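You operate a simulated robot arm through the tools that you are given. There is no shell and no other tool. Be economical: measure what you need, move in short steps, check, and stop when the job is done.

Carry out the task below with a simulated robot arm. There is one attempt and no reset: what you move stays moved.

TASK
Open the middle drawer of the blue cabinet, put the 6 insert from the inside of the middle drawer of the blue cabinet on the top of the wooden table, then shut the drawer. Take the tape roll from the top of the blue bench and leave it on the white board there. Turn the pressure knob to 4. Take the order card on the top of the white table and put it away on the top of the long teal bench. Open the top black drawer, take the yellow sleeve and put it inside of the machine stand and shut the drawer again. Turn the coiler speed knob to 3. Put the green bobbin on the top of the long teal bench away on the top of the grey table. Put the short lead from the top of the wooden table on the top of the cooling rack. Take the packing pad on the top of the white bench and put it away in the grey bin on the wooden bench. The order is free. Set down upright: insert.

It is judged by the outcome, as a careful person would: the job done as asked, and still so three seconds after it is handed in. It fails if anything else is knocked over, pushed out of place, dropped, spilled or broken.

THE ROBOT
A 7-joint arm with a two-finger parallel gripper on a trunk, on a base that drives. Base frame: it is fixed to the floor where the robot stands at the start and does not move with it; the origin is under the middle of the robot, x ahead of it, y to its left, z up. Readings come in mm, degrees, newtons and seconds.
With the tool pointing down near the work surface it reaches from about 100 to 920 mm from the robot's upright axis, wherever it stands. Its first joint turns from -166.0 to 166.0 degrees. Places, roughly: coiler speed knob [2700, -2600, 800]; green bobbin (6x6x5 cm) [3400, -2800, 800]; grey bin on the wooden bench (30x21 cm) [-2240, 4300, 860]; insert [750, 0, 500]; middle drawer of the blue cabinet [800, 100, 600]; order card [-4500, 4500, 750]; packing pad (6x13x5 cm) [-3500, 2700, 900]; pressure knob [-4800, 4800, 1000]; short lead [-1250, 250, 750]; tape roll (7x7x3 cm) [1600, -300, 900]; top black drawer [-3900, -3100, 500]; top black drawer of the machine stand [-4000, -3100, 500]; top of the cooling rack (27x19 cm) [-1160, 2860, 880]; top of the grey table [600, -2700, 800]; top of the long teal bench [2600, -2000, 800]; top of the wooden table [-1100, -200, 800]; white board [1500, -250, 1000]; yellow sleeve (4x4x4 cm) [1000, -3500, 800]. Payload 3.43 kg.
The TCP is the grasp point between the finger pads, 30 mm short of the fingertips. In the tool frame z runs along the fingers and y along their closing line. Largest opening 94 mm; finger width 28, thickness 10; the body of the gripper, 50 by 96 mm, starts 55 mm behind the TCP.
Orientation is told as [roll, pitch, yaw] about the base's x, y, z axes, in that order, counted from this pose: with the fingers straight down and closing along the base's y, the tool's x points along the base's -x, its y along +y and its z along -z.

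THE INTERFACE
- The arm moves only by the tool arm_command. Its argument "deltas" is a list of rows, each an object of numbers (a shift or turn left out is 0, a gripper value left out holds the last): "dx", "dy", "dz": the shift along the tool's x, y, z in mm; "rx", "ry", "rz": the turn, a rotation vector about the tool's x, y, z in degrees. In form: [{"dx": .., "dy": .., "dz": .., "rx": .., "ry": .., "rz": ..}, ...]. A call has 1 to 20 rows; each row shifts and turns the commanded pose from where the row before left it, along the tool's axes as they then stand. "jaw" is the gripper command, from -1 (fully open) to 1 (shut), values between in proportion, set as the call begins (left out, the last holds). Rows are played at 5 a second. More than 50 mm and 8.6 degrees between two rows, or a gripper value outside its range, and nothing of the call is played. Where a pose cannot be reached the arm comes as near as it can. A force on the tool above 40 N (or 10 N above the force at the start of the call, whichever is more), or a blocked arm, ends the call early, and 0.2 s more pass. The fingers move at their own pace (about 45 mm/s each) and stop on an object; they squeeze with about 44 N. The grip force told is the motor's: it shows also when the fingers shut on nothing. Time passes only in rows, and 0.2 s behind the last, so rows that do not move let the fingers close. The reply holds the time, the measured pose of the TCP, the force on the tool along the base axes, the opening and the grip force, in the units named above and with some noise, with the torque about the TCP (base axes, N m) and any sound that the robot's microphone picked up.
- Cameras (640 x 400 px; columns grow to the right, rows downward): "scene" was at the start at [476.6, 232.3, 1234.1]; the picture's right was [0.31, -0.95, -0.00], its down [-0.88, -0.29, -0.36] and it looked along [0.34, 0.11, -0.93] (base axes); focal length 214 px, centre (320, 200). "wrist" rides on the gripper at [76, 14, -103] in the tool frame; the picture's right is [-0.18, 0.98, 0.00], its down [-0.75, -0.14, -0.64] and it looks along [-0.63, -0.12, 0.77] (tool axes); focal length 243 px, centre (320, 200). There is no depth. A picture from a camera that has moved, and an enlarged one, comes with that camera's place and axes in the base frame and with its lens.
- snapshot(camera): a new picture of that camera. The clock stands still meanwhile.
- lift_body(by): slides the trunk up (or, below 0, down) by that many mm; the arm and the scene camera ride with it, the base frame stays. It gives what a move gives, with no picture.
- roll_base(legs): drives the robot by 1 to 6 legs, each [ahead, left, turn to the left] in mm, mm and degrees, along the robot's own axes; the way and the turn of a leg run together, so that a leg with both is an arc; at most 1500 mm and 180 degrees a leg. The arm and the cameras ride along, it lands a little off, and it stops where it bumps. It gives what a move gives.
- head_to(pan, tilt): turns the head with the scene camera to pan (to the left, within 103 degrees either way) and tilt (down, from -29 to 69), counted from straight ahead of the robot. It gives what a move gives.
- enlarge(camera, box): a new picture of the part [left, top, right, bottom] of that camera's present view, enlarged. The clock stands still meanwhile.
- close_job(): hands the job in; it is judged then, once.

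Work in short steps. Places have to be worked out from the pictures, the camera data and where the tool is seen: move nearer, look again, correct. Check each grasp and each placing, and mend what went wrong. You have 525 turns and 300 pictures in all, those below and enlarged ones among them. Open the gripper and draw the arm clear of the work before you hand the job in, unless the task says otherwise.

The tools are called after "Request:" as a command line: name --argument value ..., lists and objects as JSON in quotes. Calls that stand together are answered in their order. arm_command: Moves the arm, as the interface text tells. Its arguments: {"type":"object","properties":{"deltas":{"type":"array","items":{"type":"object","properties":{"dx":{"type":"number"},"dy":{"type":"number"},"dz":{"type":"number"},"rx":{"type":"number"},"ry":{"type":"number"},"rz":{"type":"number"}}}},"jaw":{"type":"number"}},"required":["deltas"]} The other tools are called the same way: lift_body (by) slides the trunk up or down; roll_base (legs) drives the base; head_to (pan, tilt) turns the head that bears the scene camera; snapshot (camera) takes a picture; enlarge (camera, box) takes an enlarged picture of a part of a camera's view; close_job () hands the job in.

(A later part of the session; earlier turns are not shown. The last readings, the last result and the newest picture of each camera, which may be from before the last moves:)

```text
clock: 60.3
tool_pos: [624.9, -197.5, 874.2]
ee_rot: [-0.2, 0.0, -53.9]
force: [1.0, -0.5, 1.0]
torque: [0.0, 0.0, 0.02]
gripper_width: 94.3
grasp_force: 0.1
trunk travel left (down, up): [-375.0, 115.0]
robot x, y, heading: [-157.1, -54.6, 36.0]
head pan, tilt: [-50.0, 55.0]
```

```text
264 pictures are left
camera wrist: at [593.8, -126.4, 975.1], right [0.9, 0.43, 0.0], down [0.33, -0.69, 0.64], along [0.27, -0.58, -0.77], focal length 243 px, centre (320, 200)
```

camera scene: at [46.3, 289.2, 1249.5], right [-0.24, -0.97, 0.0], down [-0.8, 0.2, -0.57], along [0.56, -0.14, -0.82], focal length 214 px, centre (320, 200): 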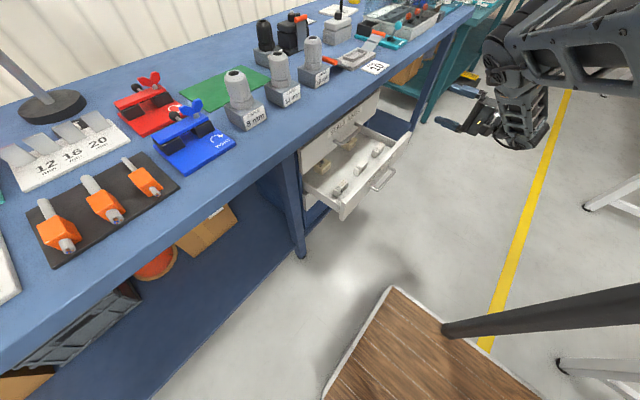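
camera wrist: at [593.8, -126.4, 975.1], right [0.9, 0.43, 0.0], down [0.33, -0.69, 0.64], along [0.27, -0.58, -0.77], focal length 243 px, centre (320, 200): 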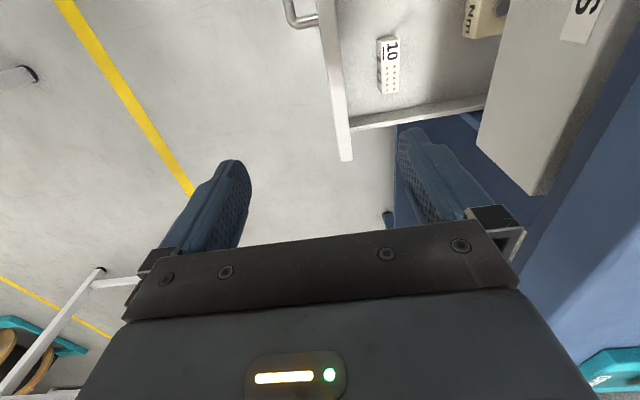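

The step was too long in total; I repeat with smaller rows.

Request:
arm_command --deltas '[{"dx": 29, "dy": 26}, {"dx": 29, "dy": 27}, {"dx": 29, "dy": 27}, {"dx": 28, "dy": 27}, {"dz": 45}, {"dz": 45}]'

Request:
snapshot --camera "wrist"

```text
clock: 61.3
tool_pos: [636.6, -64.3, 870.2]
ee_rot: [-0.7, 0.1, -55.2]
force: [-28.2, -4.8, 7.9]
torque: [0.5, -1.08, 1.03]
gripper_width: 78.9
grasp_force: 0.2
trunk travel left (down, up): [-375.0, 115.0]
robot x, y, heading: [-158.9, -56.7, 35.7]
head pan, tilt: [-50.0, 55.0]
stopped in row 4: the force on the tool passed its limit at 49 N (the readings are from after the stop); the commanded pose is now the measured one
```

```text
263 pictures are left
camera wrist: at [607.5, 8.1, 972.9], right [0.91, 0.41, -0.01], down [0.32, -0.7, 0.64], along [0.26, -0.59, -0.77], focal length 243 px, centre (320, 200)
```

wrist: 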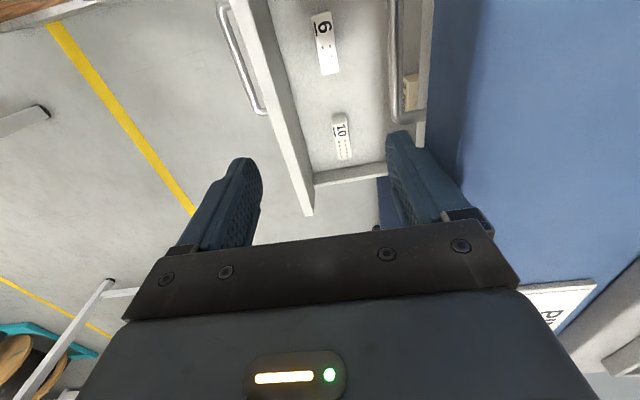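

The forward finger touched the bench edge (bench top is higher than I assumed, ~870). Back off, then look in detail.

Request:
arm_command --deltas '[{"dy": -30}, {"dx": 25}, {"dx": 25}, {}]'

Request:
enlarge --camera "wrist" --box '[200, 0, 480, 220]'

Request:
enlarge --camera "scene" --box '[260, 0, 580, 200]'

```text
clock: 62.3
tool_pos: [586.3, -36.8, 869.8]
ee_rot: [-0.5, -0.3, -55.1]
force: [0.0, 0.0, 0.0]
torque: [0.01, 0.0, 0.03]
gripper_width: 94.1
grasp_force: 0.0
trunk travel left (down, up): [-375.0, 115.0]
robot x, y, heading: [-155.7, -56.9, 35.7]
head pan, tilt: [-50.0, 55.0]
```

```text
1.82 times, centred on (340, 110) of wrist
camera zoom: at [556.2, 34.2, 971.7], right [0.91, 0.41, -0.01], down [0.32, -0.69, 0.65], along [0.26, -0.59, -0.76], focal length 441 px, centre (284, 364)
```

zoom: 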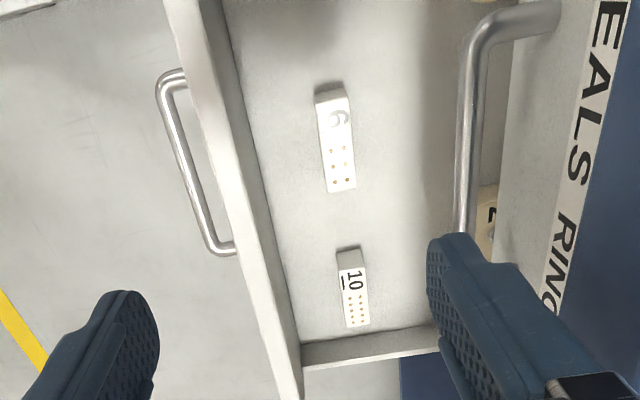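

```text
2.00 times, centred on (420, 100) of scene
camera zoom: at [128.9, 346.8, 1249.6], right [-0.24, -0.97, 0.0], down [-0.79, 0.2, -0.57], along [0.56, -0.14, -0.82], focal length 429 px, centre (120, 400)
```

zoom: 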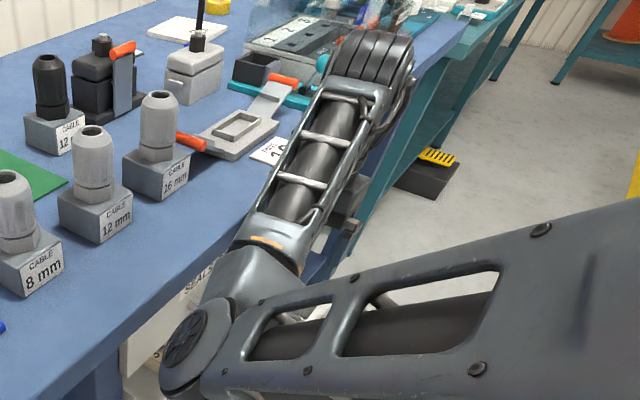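

Insert "6": ~66 mm long along the drawer front, ~24 mm thick, centre ≈ (634,−39). Best approach is tilted ~22° with fingers closing along its length and camera toward the bench. I back off, rotate, then tilt.

Request:
arm_command --deltas '[{"dy": -37, "dx": -15}, {"dy": -37, "dx": -15}, {"rz": 8.2}, {"rz": 8.2}, {"rz": 8.2}, {"rz": 8.2}, {"rz": 8.2}, {"rz": 8.2}, {"rz": 8.2}, {"rz": 8.2}, {"rz": 8.2}, {"rz": 8.2}, {"rz": 8.2}, {}]'

Request:
snapshot --camera "scene"

```text
clock: 65.3
tool_pos: [543.0, -105.2, 871.2]
ee_rot: [0.1, -0.5, -145.3]
force: [-0.4, 0.3, -0.2]
torque: [0.02, -0.01, 0.0]
gripper_width: 94.1
grasp_force: 0.0
trunk travel left (down, up): [-375.0, 115.0]
robot x, y, heading: [-160.6, -55.3, 36.0]
head pan, tilt: [-50.0, 55.0]
```

```text
260 pictures are left
camera scene: at [128.9, 346.8, 1249.6], right [-0.24, -0.97, 0.0], down [-0.79, 0.2, -0.57], along [0.56, -0.14, -0.82], focal length 214 px, centre (320, 200)
```

scene: 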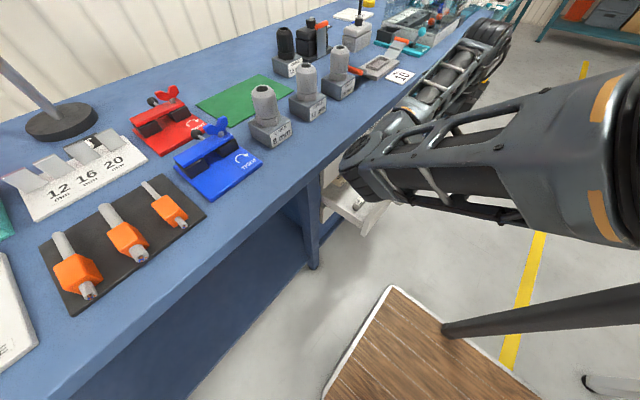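

The elbow sits near the bench edge; I back the base 85 mm for a straighter arm, re-extend the tool, and tilt it.

Request:
roll_base --legs '[[-85, 0, 0]]'

Request:
arm_command --deltas '[{"dx": 42}, {"dx": 43}, {"ry": 7.3}, {"ry": 7.3}, {"ry": 7.4}, {}]'

Request:
snapshot --camera "wrist"

Request:
snapshot --camera "scene"

```text
clock: 66.4
tool_pos: [473.0, -154.4, 870.5]
ee_rot: [0.2, -0.5, -145.4]
force: [0.6, 0.0, -0.1]
torque: [0.01, 0.0, 0.0]
gripper_width: 94.0
grasp_force: 0.1
trunk travel left (down, up): [-375.0, 115.0]
robot x, y, heading: [-230.8, -102.4, 35.8]
head pan, tilt: [-50.0, 55.0]
```

```text
clock: 67.8
tool_pos: [543.0, -105.4, 870.7]
ee_rot: [0.1, 21.7, -145.2]
force: [0.0, -0.4, 0.4]
torque: [-0.02, -0.02, -0.03]
gripper_width: 93.7
grasp_force: 0.1
trunk travel left (down, up): [-375.0, 115.0]
robot x, y, heading: [-227.8, -105.3, 36.0]
head pan, tilt: [-50.0, 55.0]
```

```text
259 pictures are left
camera wrist: at [580.2, -97.2, 993.7], right [0.42, -0.91, -0.07], down [-0.85, -0.42, 0.32], along [-0.32, -0.08, -0.95], focal length 243 px, centre (320, 200)
```

wrist: 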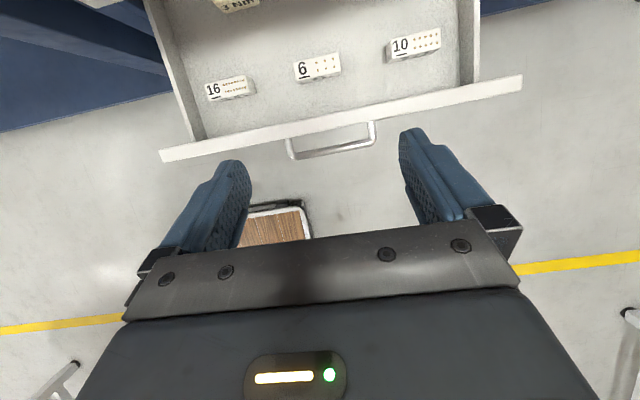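

```text
258 pictures are left
camera scene: at [59.0, 296.4, 1249.6], right [-0.24, -0.97, 0.0], down [-0.79, 0.2, -0.57], along [0.56, -0.14, -0.82], focal length 214 px, centre (320, 200)
```

scene: 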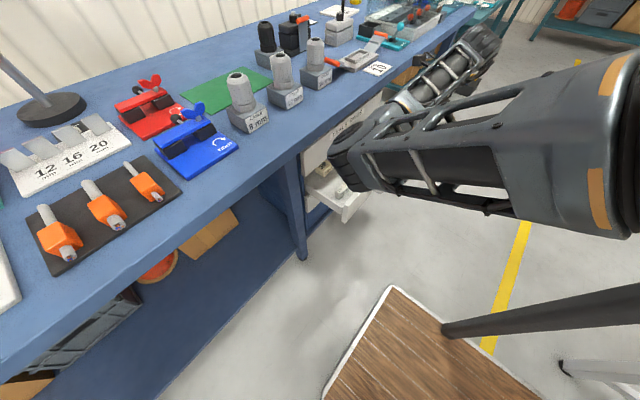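

The "6" insert is confirmed at (634,−39), centred between the fingers. I descend along the tool axis in stages.

Request:
arm_command --deltas '[{"dx": -7, "dy": -2}, {"dz": 40}, {"dz": 40}, {"dz": 40}, {"dz": 40}, {}]'

Request:
snapshot --camera "wrist"

Request:
snapshot --camera "scene"

```text
clock: 69.2
tool_pos: [584.5, -74.3, 718.3]
ee_rot: [0.2, 21.6, -145.2]
force: [0.2, 0.0, -0.1]
torque: [0.0, -0.02, -0.01]
gripper_width: 94.1
grasp_force: 0.0
trunk travel left (down, up): [-375.0, 115.0]
robot x, y, heading: [-225.1, -105.8, 35.9]
head pan, tilt: [-50.0, 55.0]
```

```text
257 pictures are left
camera wrist: at [620.5, -66.8, 841.5], right [0.42, -0.91, -0.06], down [-0.85, -0.42, 0.32], along [-0.32, -0.08, -0.95], focal length 243 px, centre (320, 200)
```

wrist: 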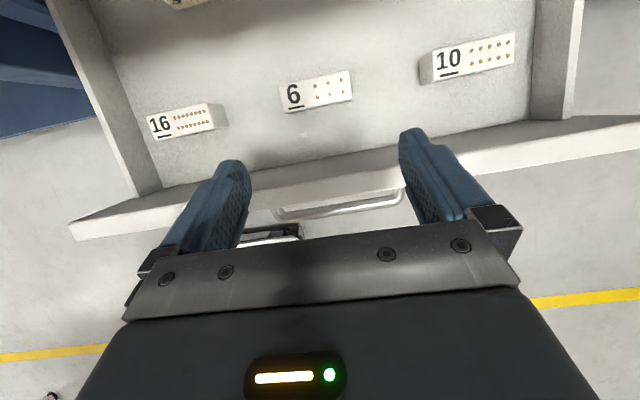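

```text
256 pictures are left
camera scene: at [58.9, 296.3, 1249.6], right [-0.24, -0.97, 0.0], down [-0.79, 0.2, -0.57], along [0.56, -0.14, -0.82], focal length 214 px, centre (320, 200)
```

scene: 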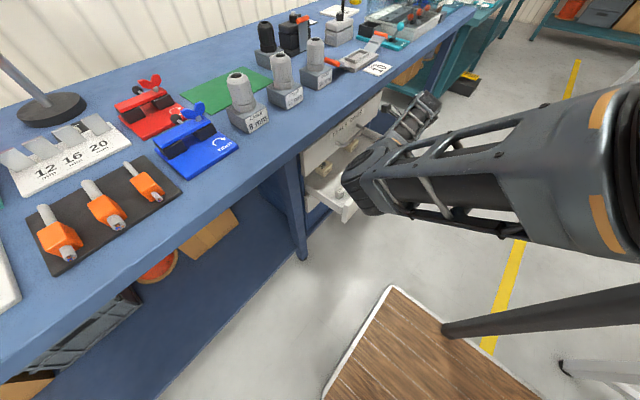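

Tracking well. Continue descending to z≈607, check, then the rest.

Request:
arm_command --deltas '[{"dx": 3, "dy": -2}, {"dz": 40}, {"dz": 40}, {"dz": 30}, {}]'

Request:
snapshot --camera "wrist"

```text
clock: 70.4
tool_pos: [619.1, -48.8, 615.1]
ee_rot: [0.2, 21.5, -145.2]
force: [-0.5, 0.7, -0.1]
torque: [0.01, -0.04, 0.04]
gripper_width: 94.0
grasp_force: 0.1
trunk travel left (down, up): [-375.0, 115.0]
robot x, y, heading: [-229.7, -106.8, 35.9]
head pan, tilt: [-50.0, 55.0]
```

```text
255 pictures are left
camera wrist: at [656.0, -39.6, 738.1], right [0.42, -0.91, -0.06], down [-0.85, -0.42, 0.32], along [-0.32, -0.08, -0.95], focal length 243 px, centre (320, 200)
```

wrist: 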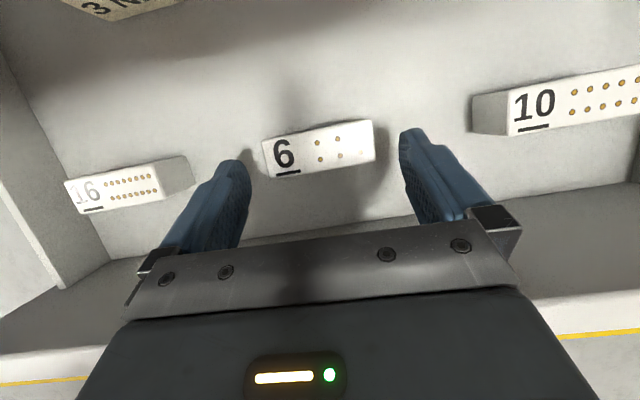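

Good alignment. Final descent of 43 mm and close.

Request:
arm_command --deltas '[{"dz": 22}, {"dz": 21}, {}]'

Request:
arm_command --deltas '[{}, {}, {}, {}]' --jaw 1

Request:
snapshot --camera "wrist"

```text
clock: 70.7
tool_pos: [627.8, -42.1, 612.3]
ee_rot: [0.3, 22.0, -144.9]
force: [-4.9, 7.1, 22.0]
torque: [-0.8, 1.19, -0.47]
gripper_width: 94.0
grasp_force: 0.1
trunk travel left (down, up): [-375.0, 115.0]
robot x, y, heading: [-224.2, -108.0, 35.7]
head pan, tilt: [-50.0, 55.0]
stopped in row 1: the force on the tool passed its limit at 55 N (the readings are from after the stop); the commanded pose is now the measured one
```

```text
clock: 71.5
tool_pos: [627.3, -41.4, 613.9]
ee_rot: [0.4, 22.0, -145.0]
force: [-2.9, 7.1, 14.2]
torque: [-0.6, 0.89, -0.48]
gripper_width: 68.7
grasp_force: 39.0
trunk travel left (down, up): [-375.0, 115.0]
robot x, y, heading: [-229.7, -106.0, 35.9]
head pan, tilt: [-50.0, 55.0]
stopped in row 3: the force on the tool passed its limit at 41 N (the readings are from after the stop); the commanded pose is now the measured one
```

```text
254 pictures are left
camera wrist: at [665.1, -33.8, 736.8], right [0.42, -0.9, -0.06], down [-0.85, -0.42, 0.31], along [-0.31, -0.08, -0.95], focal length 243 px, centre (320, 200)
```

wrist: 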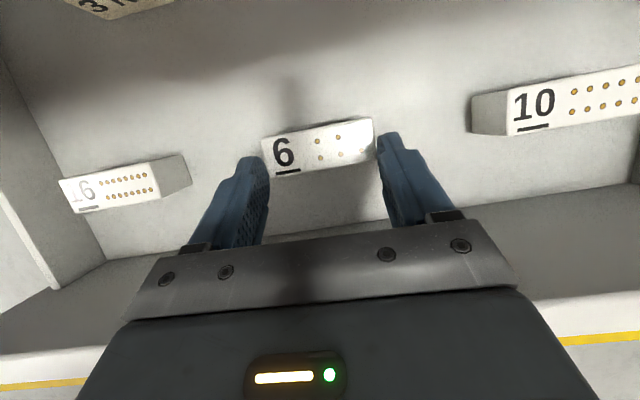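

The gripper's rear touched the drawer front's top edge before reaching depth. I open, lift a little, reduce the tilt to ~15° and re-check.

Request:
arm_command --deltas '[{}, {}, {"dz": -12}, {"ry": -6.8}, {}]' --jaw -1

Request:
snapshot --camera "wrist"

```text
clock: 72.7
tool_pos: [623.4, -45.1, 622.0]
ee_rot: [0.1, 15.1, -145.1]
force: [-0.2, 0.8, -0.6]
torque: [-0.01, 0.02, -0.02]
gripper_width: 93.8
grasp_force: 0.1
trunk travel left (down, up): [-375.0, 115.0]
robot x, y, heading: [-232.8, -107.2, 35.6]
head pan, tilt: [-50.0, 55.0]
```

```text
253 pictures are left
camera wrist: at [671.9, -29.0, 740.9], right [0.42, -0.91, -0.04], down [-0.82, -0.39, 0.42], along [-0.4, -0.14, -0.9], focal length 243 px, centre (320, 200)
```

wrist: 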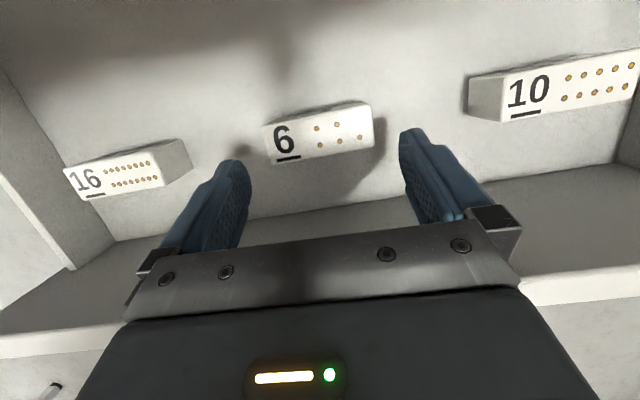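

The insert shifted ~10 mm back when squeezed (now F≈508). Set tilt 18°, shift forward and descend to z≈585.

Request:
arm_command --deltas '[{"ry": 3, "dx": 7}, {"dz": 14}, {"dz": 14}, {"dz": 13}, {}]'

Request:
snapshot --camera "wrist"

```text
clock: 73.7
tool_pos: [638.7, -35.1, 593.5]
ee_rot: [0.2, 18.3, -144.9]
force: [-16.3, -1.7, 15.7]
torque: [0.55, -2.59, 0.34]
gripper_width: 94.2
grasp_force: 0.1
trunk travel left (down, up): [-375.0, 115.0]
robot x, y, heading: [-226.9, -104.7, 35.7]
head pan, tilt: [-50.0, 55.0]
stopped in row 4: the force on the tool passed its limit at 52 N (the readings are from after the stop); the commanded pose is now the measured one
```

```text
252 pictures are left
camera wrist: at [680.8, -23.2, 713.9], right [0.42, -0.91, -0.05], down [-0.83, -0.41, 0.37], along [-0.36, -0.11, -0.93], focal length 243 px, centre (320, 200)
```

wrist: 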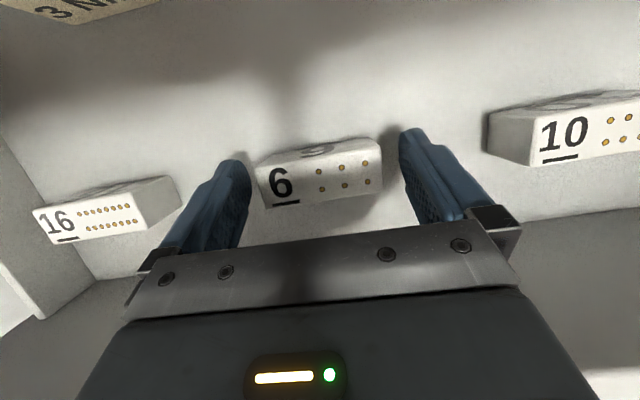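

The camera housing now touches the top drawer's bar, but the fingertips already overlap the insert ~14 mm. I close here.

Request:
arm_command --deltas '[{"dx": -1.5}, {}, {}, {}, {}]' --jaw 1

Request:
snapshot --camera "wrist"

```text
clock: 74.8
tool_pos: [638.8, -35.5, 592.8]
ee_rot: [0.4, 18.5, -144.8]
force: [1.5, 0.5, 29.2]
torque: [0.17, -0.74, -0.02]
gripper_width: 72.5
grasp_force: 44.4
trunk travel left (down, up): [-375.0, 115.0]
robot x, y, heading: [-230.9, -104.9, 35.9]
head pan, tilt: [-50.0, 55.0]
```

```text
251 pictures are left
camera wrist: at [680.6, -23.5, 713.8], right [0.42, -0.91, -0.05], down [-0.83, -0.41, 0.37], along [-0.36, -0.11, -0.93], focal length 243 px, centre (320, 200)
```

wrist: 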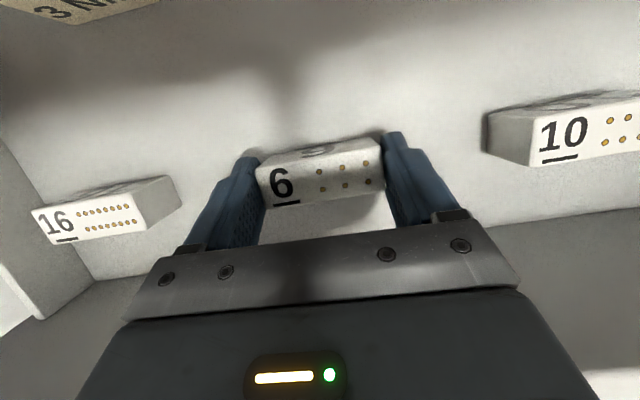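

Gripped at 72.5 mm. Lift along the tool axis in small steps.

Request:
arm_command --deltas '[{"dz": -10}, {"dz": -20}, {"dz": -20}, {}]'

Request:
snapshot --camera "wrist"

```text
clock: 75.8
tool_pos: [622.0, -46.4, 637.9]
ee_rot: [0.1, 18.2, -144.8]
force: [0.1, 0.1, -1.1]
torque: [0.01, -0.04, -0.02]
gripper_width: 70.5
grasp_force: 43.9
trunk travel left (down, up): [-375.0, 115.0]
robot x, y, heading: [-228.5, -106.8, 35.9]
head pan, tilt: [-50.0, 55.0]
```

```text
250 pictures are left
camera wrist: at [665.2, -33.1, 758.2], right [0.42, -0.91, -0.05], down [-0.83, -0.41, 0.37], along [-0.36, -0.11, -0.93], focal length 243 px, centre (320, 200)
```

wrist: 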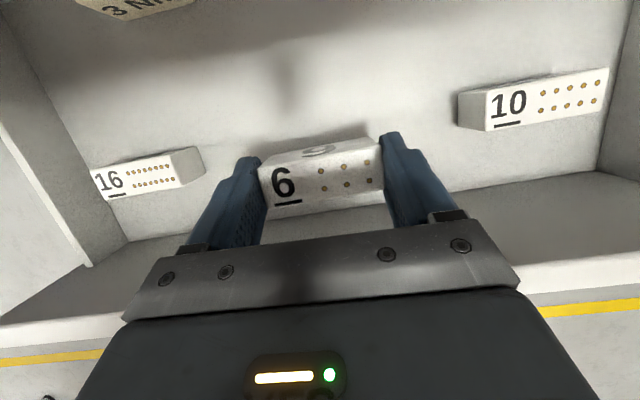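

Insert is lifted. Continue up along the axis until clear of the bench.

Request:
arm_command --deltas '[{"dz": -40}, {"dz": -40}, {"dz": -40}, {"dz": -40}, {"dz": -40}, {"dz": -40}, {"dz": -40}, {}]'

Request:
snapshot --camera "wrist"

```text
clock: 77.7
tool_pos: [551.9, -93.0, 903.7]
ee_rot: [0.2, 18.2, -144.9]
force: [-0.6, -0.4, -0.4]
torque: [-0.01, 0.0, -0.03]
gripper_width: 70.5
grasp_force: 44.3
trunk travel left (down, up): [-375.0, 115.0]
robot x, y, heading: [-228.6, -106.8, 36.0]
head pan, tilt: [-50.0, 55.0]
```

```text
249 pictures are left
camera wrist: at [593.4, -80.4, 1024.4], right [0.42, -0.91, -0.05], down [-0.83, -0.41, 0.37], along [-0.36, -0.11, -0.93], focal length 243 px, centre (320, 200)
```

wrist: 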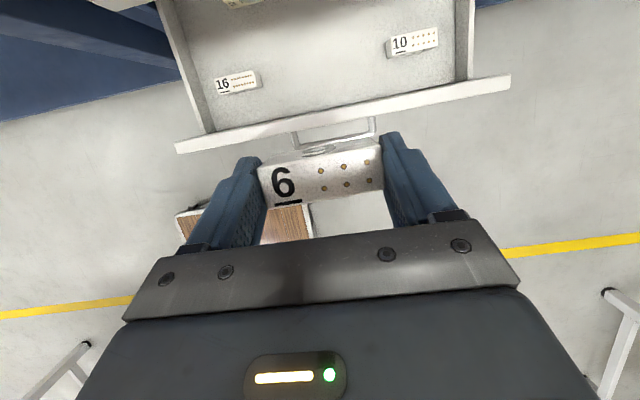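

Secure. I straighten the tool, raise the trunk, then move forward a bit and turn −90° so that the wooden table is to my right.

Request:
arm_command --deltas '[{"ry": -6}, {"ry": -6}, {"ry": -6.2}, {"dx": -45}, {"dx": -45}, {}]'

Request:
lift_body --by 110

Request:
roll_base --legs '[[100, 0, 0], [0, 0, -45], [0, 0, -45]]'

Request:
head_to --pan -80 --tilt 35

Request:
snapshot --camera "scene"

```text
clock: 79.0
tool_pos: [479.6, -142.7, 905.1]
ee_rot: [0.2, 0.1, -144.9]
force: [0.1, -0.4, -0.3]
torque: [0.02, 0.01, -0.04]
gripper_width: 68.8
grasp_force: 43.8
trunk travel left (down, up): [-375.0, 115.0]
robot x, y, heading: [-230.3, -106.8, 36.0]
head pan, tilt: [-50.0, 55.0]
```

```text
clock: 80.5
tool_pos: [480.5, -143.9, 1015.7]
ee_rot: [0.2, 0.0, -145.0]
force: [0.1, -0.1, -0.9]
torque: [-0.01, 0.01, -0.01]
gripper_width: 69.1
grasp_force: 44.0
trunk travel left (down, up): [-485.0, 5.0]
robot x, y, heading: [-231.3, -106.4, 35.8]
head pan, tilt: [-50.0, 55.0]
```

```text
clock: 85.8
tool_pos: [-195.3, -758.4, 1015.9]
ee_rot: [0.2, 0.0, 124.2]
force: [-0.2, 0.1, -0.6]
torque: [-0.01, -0.03, 0.03]
gripper_width: 68.7
grasp_force: 44.6
trunk travel left (down, up): [-485.0, 5.0]
robot x, y, heading: [-145.9, -48.9, -55.2]
head pan, tilt: [-50.0, 55.0]
```

```text
clock: 86.7
tool_pos: [-196.9, -758.6, 1015.4]
ee_rot: [0.2, -0.1, 124.3]
force: [0.7, 0.3, -0.7]
torque: [0.03, 0.02, 0.02]
gripper_width: 68.9
grasp_force: 44.0
trunk travel left (down, up): [-485.0, 5.0]
robot x, y, heading: [-151.7, -49.0, -55.1]
head pan, tilt: [-80.0, 35.0]
```

```text
248 pictures are left
camera scene: at [208.6, -334.4, 1387.8], right [-0.71, 0.71, 0.0], down [0.41, 0.41, -0.82], along [-0.58, -0.58, -0.57], focal length 214 px, centre (320, 200)
```

scene: 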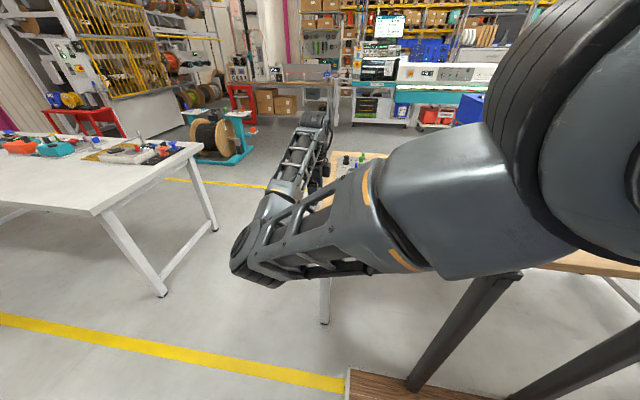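

Arm blocks the head's view; check with the wrist camera.

Request:
snapshot --camera "wrist"

```text
247 pictures are left
camera wrist: at [-163.5, -827.9, 1117.4], right [-0.92, -0.4, 0.0], down [-0.3, 0.7, 0.64], along [-0.26, 0.59, -0.77], focal length 243 px, centre (320, 200)
```

wrist: 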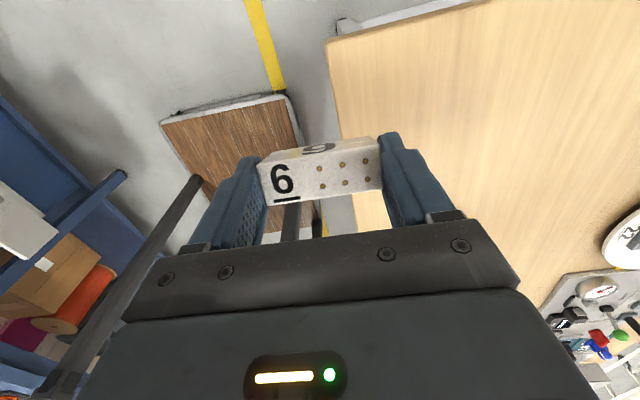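

The table's clear near-edge area is just right of the tool. Move 145 mm over the table and 105 mm along it.

Request:
arm_command --deltas '[{"dy": 29, "dx": -21}, {"dy": 29, "dx": -21}, {"dy": 29, "dx": -21}, {"dy": 29, "dx": -21}, {"dy": 29, "dx": -21}, {}]'

Request:
snapshot --camera "wrist"

```text
clock: 88.1
tool_pos: [-375.0, -750.9, 1016.7]
ee_rot: [0.2, 0.0, 124.1]
force: [-0.6, 0.0, -1.3]
torque: [-0.02, 0.01, 0.02]
gripper_width: 68.9
grasp_force: 43.7
trunk travel left (down, up): [-485.0, 5.0]
robot x, y, heading: [-146.8, -48.2, -55.2]
head pan, tilt: [-80.0, 35.0]
```

```text
246 pictures are left
camera wrist: at [-341.5, -820.8, 1118.4], right [-0.92, -0.4, 0.0], down [-0.3, 0.7, 0.64], along [-0.26, 0.59, -0.77], focal length 243 px, centre (320, 200)
```

wrist: 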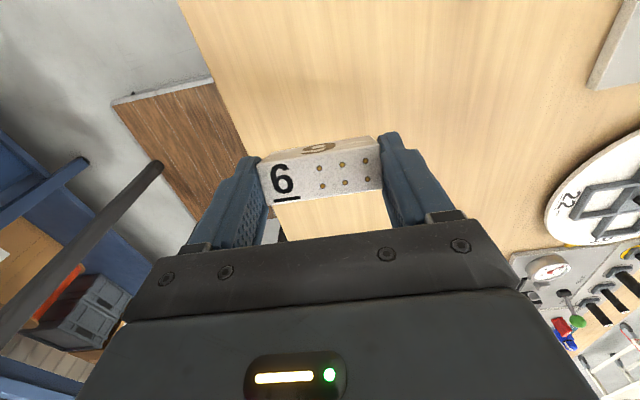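

Over clear wood. Lower to ~z 850 first.

Request:
arm_command --deltas '[{"dz": 42}, {"dz": 42}, {"dz": 42}, {"dz": 40}, {}]'

Request:
snapshot --camera "wrist"

```text
clock: 89.3
tool_pos: [-373.2, -752.7, 851.8]
ee_rot: [0.4, 0.1, 124.1]
force: [1.8, 4.2, 24.5]
torque: [0.63, -0.76, 0.06]
gripper_width: 69.0
grasp_force: 43.4
trunk travel left (down, up): [-485.0, 5.0]
robot x, y, heading: [-152.6, -49.8, -55.1]
head pan, tilt: [-80.0, 35.0]
```

```text
245 pictures are left
camera wrist: at [-340.5, -822.9, 953.0], right [-0.92, -0.4, 0.01], down [-0.3, 0.71, 0.64], along [-0.26, 0.58, -0.77], focal length 243 px, centre (320, 200)
```

wrist: 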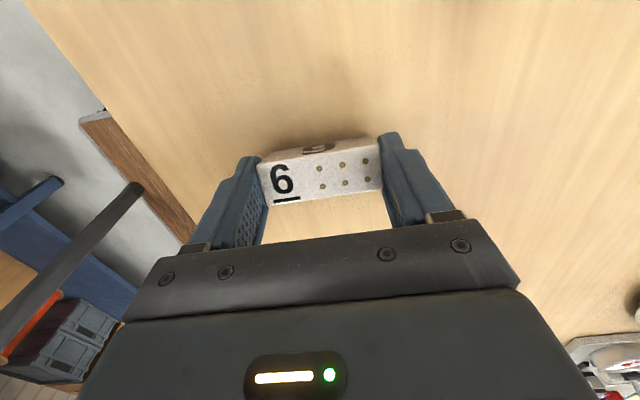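

Contact: table top is ≈800. The torque says the insert's aisle-side end touches first; I level with a small rotation and read again.

Request:
arm_command --deltas '[{"dz": -2}, {"rx": 1.5}, {}]'

Request:
arm_command --deltas '[{"dz": 2}, {}]'

```text
clock: 90.1
tool_pos: [-374.1, -753.8, 851.0]
ee_rot: [-1.2, 0.0, 124.3]
force: [-1.0, -4.1, 7.0]
torque: [-0.33, 0.29, 0.08]
gripper_width: 69.2
grasp_force: 43.9
trunk travel left (down, up): [-485.0, 5.0]
robot x, y, heading: [-146.3, -49.5, -55.0]
head pan, tilt: [-80.0, 35.0]
```

```text
clock: 90.7
tool_pos: [-374.0, -752.6, 851.2]
ee_rot: [-1.2, 0.0, 124.2]
force: [4.1, 0.8, 20.2]
torque: [-0.3, 0.39, 0.06]
gripper_width: 68.7
grasp_force: 43.9
trunk travel left (down, up): [-485.0, 5.0]
robot x, y, heading: [-145.9, -51.5, -55.2]
head pan, tilt: [-80.0, 35.0]
```

Level now, resting on the table. Release and rise.

Request:
arm_command --deltas '[{}, {}, {}]' --jaw -1

Request:
arm_command --deltas '[{"dz": -30}, {"dz": -40}, {"dz": -40}, {"dz": -40}, {}]'

Request:
snapshot --camera "wrist"

```text
clock: 91.5
tool_pos: [-375.8, -752.5, 849.1]
ee_rot: [-1.4, 0.1, 124.2]
force: [0.1, 0.1, 0.6]
torque: [0.04, -0.04, 0.0]
gripper_width: 94.0
grasp_force: 0.1
trunk travel left (down, up): [-485.0, 5.0]
robot x, y, heading: [-145.0, -48.6, -55.2]
head pan, tilt: [-80.0, 35.0]
```

```text
clock: 92.7
tool_pos: [-377.7, -754.6, 1000.4]
ee_rot: [-1.3, 0.0, 124.3]
force: [0.6, 0.4, 0.1]
torque: [0.02, 0.02, -0.03]
gripper_width: 94.2
grasp_force: 0.2
trunk travel left (down, up): [-485.0, 5.0]
robot x, y, heading: [-149.9, -43.4, -55.5]
head pan, tilt: [-80.0, 35.0]
```

```text
244 pictures are left
camera wrist: at [-347.7, -825.8, 1102.3], right [-0.92, -0.4, -0.02], down [-0.32, 0.69, 0.64], along [-0.24, 0.6, -0.76], focal length 243 px, centre (320, 200)
```

wrist: 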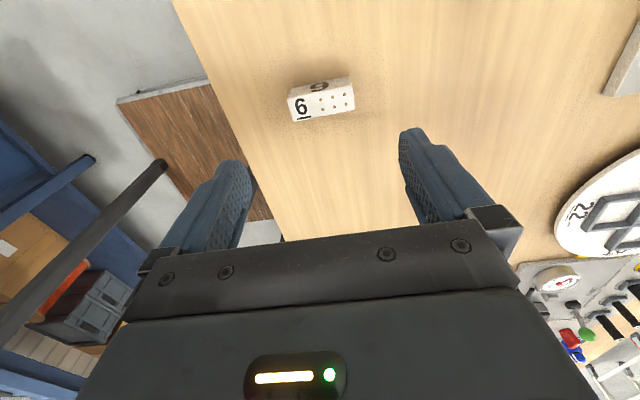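

Insert stands upright on the wooden table. Now back to shut the drawer: retract, close the fingers, and turn the base back +91°.

Request:
arm_command --deltas '[{"rx": -1.4, "dy": -29, "dx": 21}, {"dy": -29, "dx": 21}, {"dy": -29, "dx": 21}, {"dy": -29, "dx": 21}, {"dy": -29, "dx": 21}, {}]' --jaw 1

Request:
roll_base --legs '[[0, 0, 45.6], [0, 0, 45.6], [-90, 0, 0]]'

Request:
arm_command --deltas '[{"ry": 8.2}, {"ry": 8.2}, {"ry": 8.2}, {"ry": 8.2}, {"ry": 8.2}, {"ry": 8.2}, {"ry": 8.2}, {"ry": 8.2}, {"ry": 8.2}, {"ry": 8.2}, {"ry": 8.0}]'

Request:
snapshot --camera "wrist"

```text
clock: 94.1
tool_pos: [-197.5, -763.5, 1000.4]
ee_rot: [0.2, 0.0, 124.3]
force: [0.7, 0.0, -0.4]
torque: [0.02, 0.0, 0.0]
gripper_width: 0.0
grasp_force: 26.1
trunk travel left (down, up): [-485.0, 5.0]
robot x, y, heading: [-149.1, -52.1, -54.8]
head pan, tilt: [-80.0, 35.0]
```

```text
clock: 99.4
tool_pos: [490.6, -135.9, 1000.2]
ee_rot: [0.2, 0.0, -144.3]
force: [0.1, 0.7, -0.6]
torque: [-0.02, 0.02, 0.05]
gripper_width: 0.0
grasp_force: 33.1
trunk travel left (down, up): [-485.0, 5.0]
robot x, y, heading: [-225.9, -103.5, 36.3]
head pan, tilt: [-80.0, 35.0]
```

```text
clock: 101.8
tool_pos: [529.7, -155.2, 993.4]
ee_rot: [12.5, 89.0, -131.8]
force: [-0.6, -0.1, 0.9]
torque: [0.04, 0.01, -0.01]
gripper_width: 0.0
grasp_force: 32.9
out of reach, approached as far as the arm can: row 11
trunk travel left (down, up): [-485.0, 5.0]
robot x, y, heading: [-223.1, -106.0, 36.2]
head pan, tilt: [-80.0, 35.0]
```

```text
243 pictures are left
camera wrist: at [457.9, -225.4, 1070.7], right [0.57, -0.8, -0.18], down [-0.61, -0.27, -0.74], along [0.55, 0.53, -0.65], focal length 243 px, centre (320, 200)
```

wrist: 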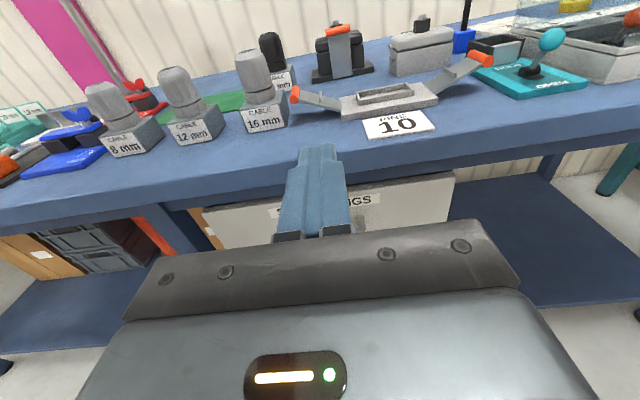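

Great view with the tool horizontal. Check the elbow before lowering.

Request:
head_to --pan -50 --tilt 45

Request:
snapshot --camera "scene"

```text
clock: 102.8
tool_pos: [530.0, -155.0, 992.1]
ee_rot: [7.5, 88.8, -136.9]
force: [0.2, -0.5, -0.2]
torque: [0.02, 0.02, -0.02]
gripper_width: 0.0
grasp_force: 32.7
trunk travel left (down, up): [-485.0, 5.0]
robot x, y, heading: [-225.8, -106.8, 36.5]
head pan, tilt: [-50.0, 45.0]
```

```text
242 pictures are left
camera scene: at [67.5, 299.1, 1373.0], right [-0.23, -0.97, 0.0], down [-0.69, 0.17, -0.71], along [0.69, -0.17, -0.71], focal length 214 px, centre (320, 200)
```

scene: 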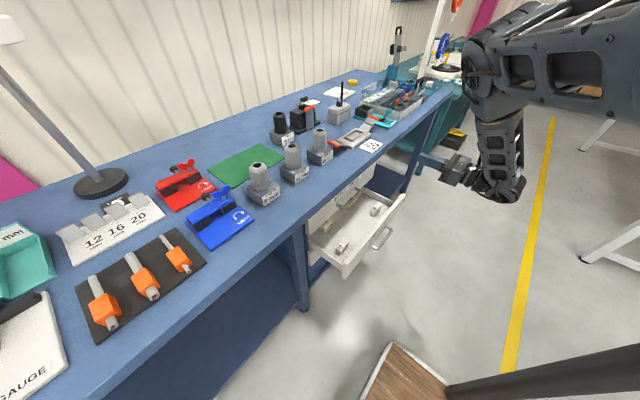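

Arm is clear of the bench. Lower the trunk 372 mm to bring the fingertips to panel height (~z 620).

Request:
lift_body --by -372

Request:
snapshot --camera "wrist"

```text
clock: 106.4
tool_pos: [529.3, -155.8, 619.8]
ee_rot: [7.6, 88.8, -136.7]
force: [0.9, 1.1, -0.2]
torque: [0.02, -0.01, -0.03]
gripper_width: 0.1
grasp_force: 33.2
trunk travel left (down, up): [-113.0, 377.0]
robot x, y, heading: [-221.0, -103.5, 36.3]
head pan, tilt: [-50.0, 45.0]
```

```text
241 pictures are left
camera wrist: at [458.0, -225.5, 698.4], right [0.57, -0.8, -0.18], down [-0.61, -0.27, -0.74], along [0.54, 0.53, -0.65], focal length 243 px, centre (320, 200)
```

wrist: 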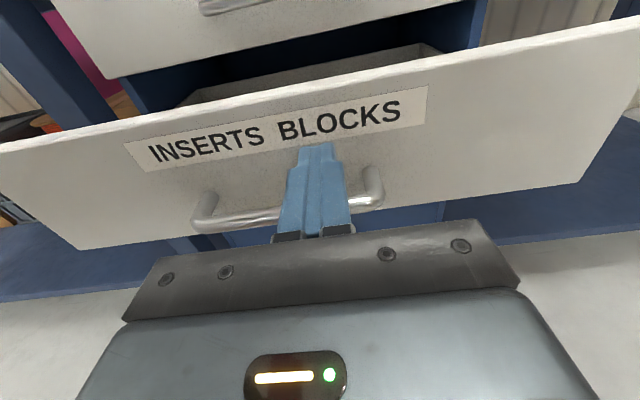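

Fingertips face the drawer front above the handle. Push by driving forward.

Request:
roll_base --legs '[[190, 0, 0]]'

Request:
roll_base --legs '[[45, 0, 0]]'

Request:
snapshot --camera "wrist"

```text
clock: 107.9
tool_pos: [683.4, -41.0, 621.0]
ee_rot: [6.9, 88.8, -137.1]
force: [0.5, 0.1, 0.4]
torque: [-0.02, -0.02, -0.02]
gripper_width: 0.1
grasp_force: 32.7
trunk travel left (down, up): [-113.0, 377.0]
robot x, y, heading: [-74.0, 12.2, 36.5]
head pan, tilt: [-50.0, 45.0]
```

```text
clock: 108.7
tool_pos: [691.2, -39.7, 623.3]
ee_rot: [20.8, 88.8, -124.4]
force: [-0.3, -0.5, -0.1]
torque: [0.04, 0.01, 0.0]
gripper_width: 0.1
grasp_force: 33.0
trunk travel left (down, up): [-113.0, 377.0]
robot x, y, heading: [-61.1, 17.5, 36.5]
head pan, tilt: [-50.0, 45.0]
stopped in leg 1: the robot was blocked; the commanded pose is now the measured one
```

```text
240 pictures are left
camera wrist: at [618.8, -108.8, 700.9], right [0.56, -0.81, -0.18], down [-0.62, -0.26, -0.74], along [0.55, 0.52, -0.65], focal length 243 px, centre (320, 200)
```

wrist: 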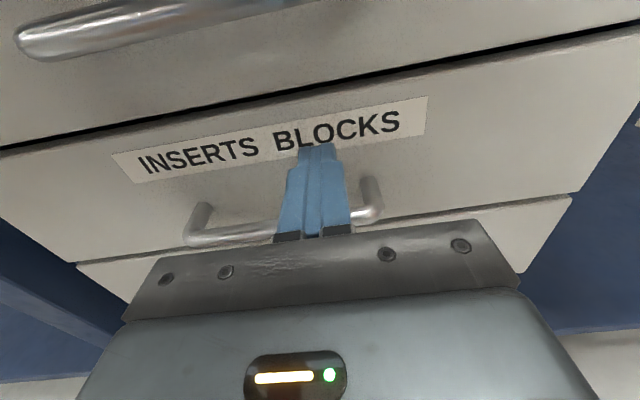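

It looks closed but I verify flushness with the head camera; the tips seem ~20–30 mm short of the expected face.

Request:
head_to --pan -30 --tilt 45

Request:
enlarge --camera "scene" --box '[200, 100, 520, 300]'

```text
clock: 109.6
tool_pos: [691.5, -40.0, 621.9]
ee_rot: [16.1, 88.8, -128.9]
force: [-0.5, 0.0, 0.8]
torque: [0.02, 0.01, 0.03]
gripper_width: 0.0
grasp_force: 33.0
trunk travel left (down, up): [-113.0, 377.0]
robot x, y, heading: [-58.6, 19.9, 36.7]
head pan, tilt: [-30.0, 45.0]
```

```text
2.00 times, centred on (360, 200) of scene
camera zoom: at [233.2, 450.5, 1001.9], right [0.11, -0.99, 0.0], down [-0.7, -0.08, -0.71], along [0.7, 0.08, -0.71], focal length 429 px, centre (240, 200)
```

zoom: 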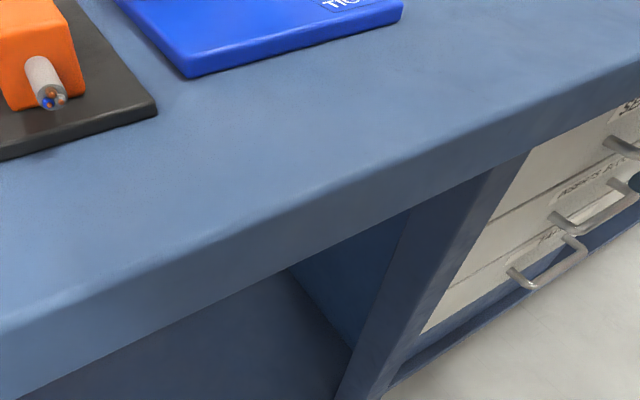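

Request:
enlarge --camera "wrist" --box '[340, 0, 640, 240]'

Request:
head_to --pan -75 --tilt 45

Request:
snapshot --camera "scene"

```text
1.67 times, centred on (490, 120) of wrist
camera zoom: at [618.7, -108.6, 700.6], right [0.56, -0.81, -0.18], down [-0.62, -0.26, -0.74], along [0.55, 0.53, -0.65], focal length 404 px, centre (37, 333)
```

zoom: 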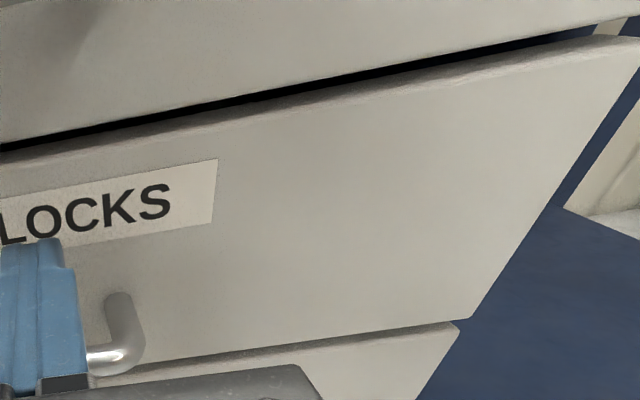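

```text
clock: 110.7
tool_pos: [692.4, -40.0, 622.6]
ee_rot: [15.7, 88.8, -129.5]
force: [0.5, -0.2, -0.1]
torque: [-0.01, -0.01, 0.0]
gripper_width: 0.1
grasp_force: 32.4
trunk travel left (down, up): [-113.0, 377.0]
robot x, y, heading: [-56.6, 18.5, 36.2]
head pan, tilt: [-75.0, 45.0]
```

```text
237 pictures are left
camera scene: at [216.1, 390.7, 1001.8], right [-0.62, -0.78, 0.0], down [-0.55, 0.44, -0.71], along [0.56, -0.44, -0.71], focal length 214 px, centre (320, 200)
```

scene: 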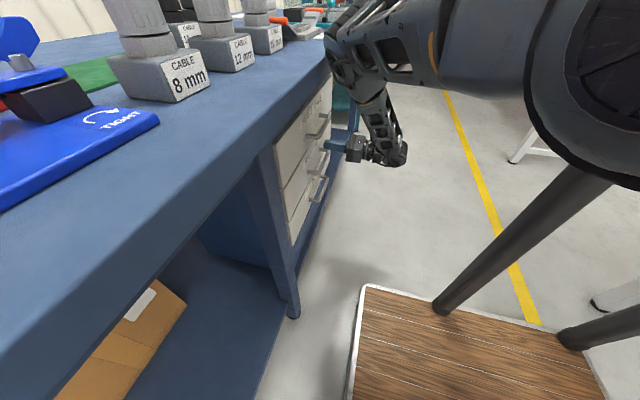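

There might be a few mm left. Push a bit with the arm.

Request:
arm_command --deltas '[{"dz": 10}, {"dz": 10}, {"dz": 10}, {"dz": 10}]'

Request:
enlarge --camera "wrist" --box '[340, 0, 640, 240]'

```text
clock: 111.9
tool_pos: [721.3, -75.8, 644.8]
ee_rot: [104.2, 87.9, -43.9]
force: [-0.4, 0.5, 1.1]
torque: [-0.01, 0.0, 0.01]
gripper_width: 0.0
grasp_force: 33.2
trunk travel left (down, up): [-113.0, 377.0]
robot x, y, heading: [-71.3, -0.9, 34.5]
head pan, tilt: [-75.0, 45.0]
stopped in row 4: the arm was blocked; the commanded pose is now the measured one
```

```text
1.67 times, centred on (490, 120) of wrist
camera zoom: at [640.6, -140.4, 718.9], right [0.52, -0.84, -0.15], down [-0.6, -0.24, -0.76], along [0.61, 0.49, -0.63], focal length 404 px, centre (37, 333)
```

zoom: 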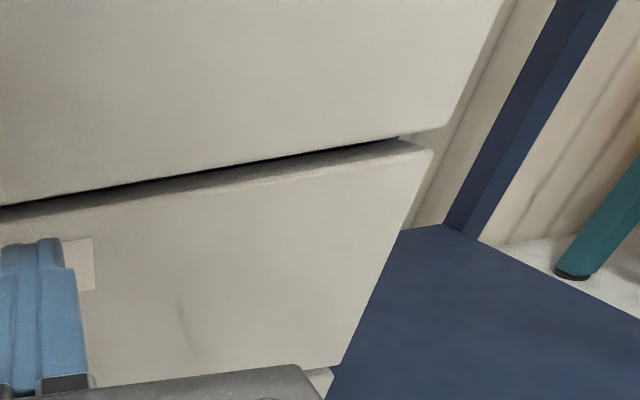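

The drawer still protrudes ~20 mm: the forearm's upper joint was touching the bench edge. I back off 150 mm and then extend the arm instead.

Request:
roll_base --legs '[[-150, 0, 0]]'

Request:
snapshot --camera "wrist"

Request:
snapshot --camera "scene"

```text
clock: 113.2
tool_pos: [600.2, -153.8, 634.0]
ee_rot: [80.5, 88.5, -67.1]
force: [0.6, 0.3, -1.0]
torque: [0.03, 0.0, -0.02]
gripper_width: 0.0
grasp_force: 33.4
trunk travel left (down, up): [-113.0, 377.0]
robot x, y, heading: [-191.7, -86.1, 34.7]
head pan, tilt: [-75.0, 45.0]
```

```text
235 pictures are left
camera wrist: at [521.4, -219.1, 710.6], right [0.53, -0.83, -0.16], down [-0.61, -0.24, -0.75], along [0.59, 0.5, -0.64], focal length 243 px, centre (320, 200)
```

wrist: 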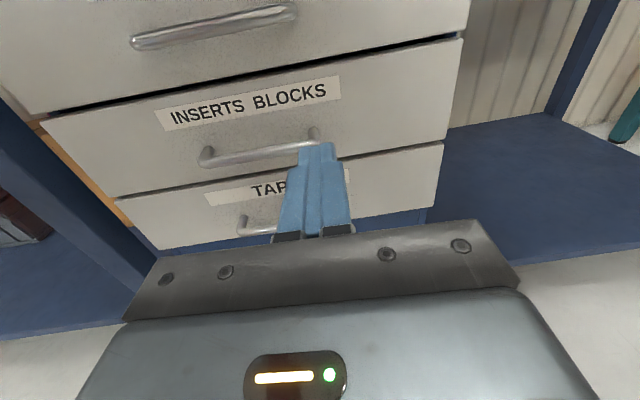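

```text
234 pictures are left
camera scene: at [98.1, 278.8, 1001.0], right [-0.65, -0.76, 0.0], down [-0.54, 0.46, -0.71], along [0.54, -0.46, -0.71], focal length 214 px, centre (320, 200)
```

scene: 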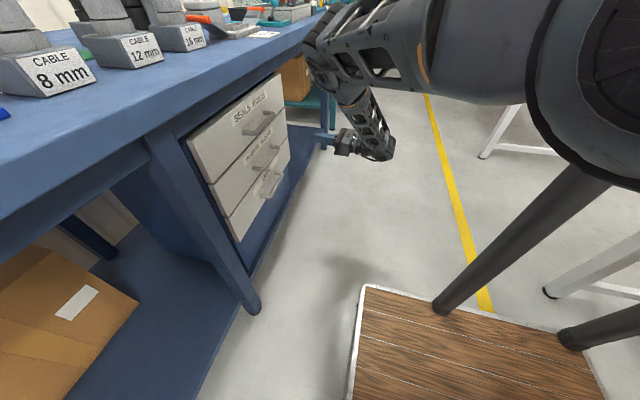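

Extend with the arm toward the panel, shifting a bit left and down.

Request:
arm_command --deltas '[{"dx": -7, "dy": -20}, {"dx": -7, "dy": -20}, {"dz": 40}, {"dz": 40}, {"dz": 30}, {}]'

Request:
snapshot --camera "scene"

Request:
snapshot --camera "wrist"

```text
clock: 114.6
tool_pos: [677.3, -66.7, 619.6]
ee_rot: [80.4, 88.5, -67.2]
force: [0.8, -0.4, -0.8]
torque: [0.01, -0.01, 0.03]
gripper_width: 0.0
grasp_force: 33.4
out of reach, approached as far as the arm can: row 2
trunk travel left (down, up): [-113.0, 377.0]
robot x, y, heading: [-188.6, -81.2, 34.7]
head pan, tilt: [-75.0, 45.0]
```

```text
233 pictures are left
camera scene: at [98.0, 278.9, 1001.0], right [-0.65, -0.76, 0.0], down [-0.54, 0.46, -0.71], along [0.54, -0.46, -0.71], focal length 214 px, centre (320, 200)
```

scene: 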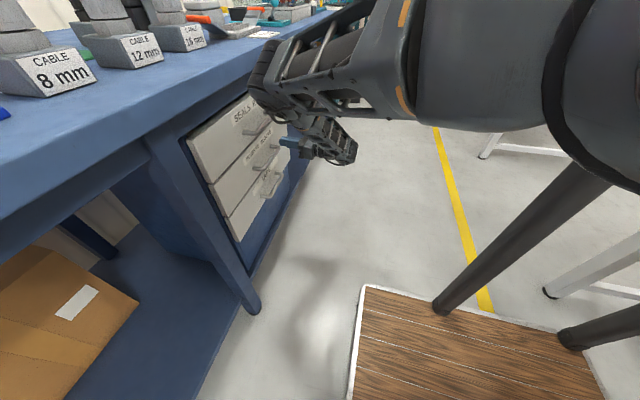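

```text
232 pictures are left
camera wrist: at [598.5, -130.5, 695.9], right [0.53, -0.83, -0.16], down [-0.61, -0.24, -0.75], along [0.59, 0.5, -0.64], focal length 243 px, centre (320, 200)
```

wrist: 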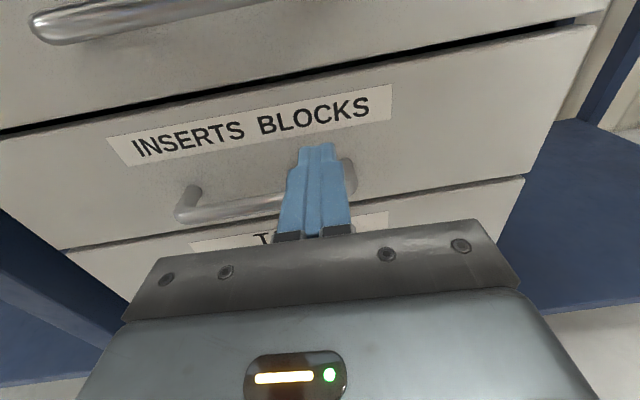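

The elbow again meets the bench edge because the handle is at my far right. I'll retract, shift the base right so the handle is straight ahead.

Request:
arm_command --deltas '[{"dz": -40}, {"dz": -40}, {"dz": -35}, {}]'

Request:
roll_base --legs '[[0, -480, 0]]'

```text
clock: 115.6
tool_pos: [581.5, -127.1, 618.2]
ee_rot: [72.1, 88.4, -75.5]
force: [-0.9, -0.2, -0.3]
torque: [0.0, 0.0, -0.02]
gripper_width: 0.0
grasp_force: 33.2
trunk travel left (down, up): [-113.0, 377.0]
robot x, y, heading: [-189.5, -87.4, 34.9]
head pan, tilt: [-75.0, 45.0]
```

```text
clock: 118.4
tool_pos: [848.4, -511.4, 617.7]
ee_rot: [71.2, 88.6, -76.5]
force: [-0.9, 0.4, 0.0]
torque: [-0.02, 0.02, -0.01]
gripper_width: 0.1
grasp_force: 32.3
trunk travel left (down, up): [-113.0, 377.0]
robot x, y, heading: [76.7, -471.2, 34.7]
head pan, tilt: [-75.0, 45.0]
```

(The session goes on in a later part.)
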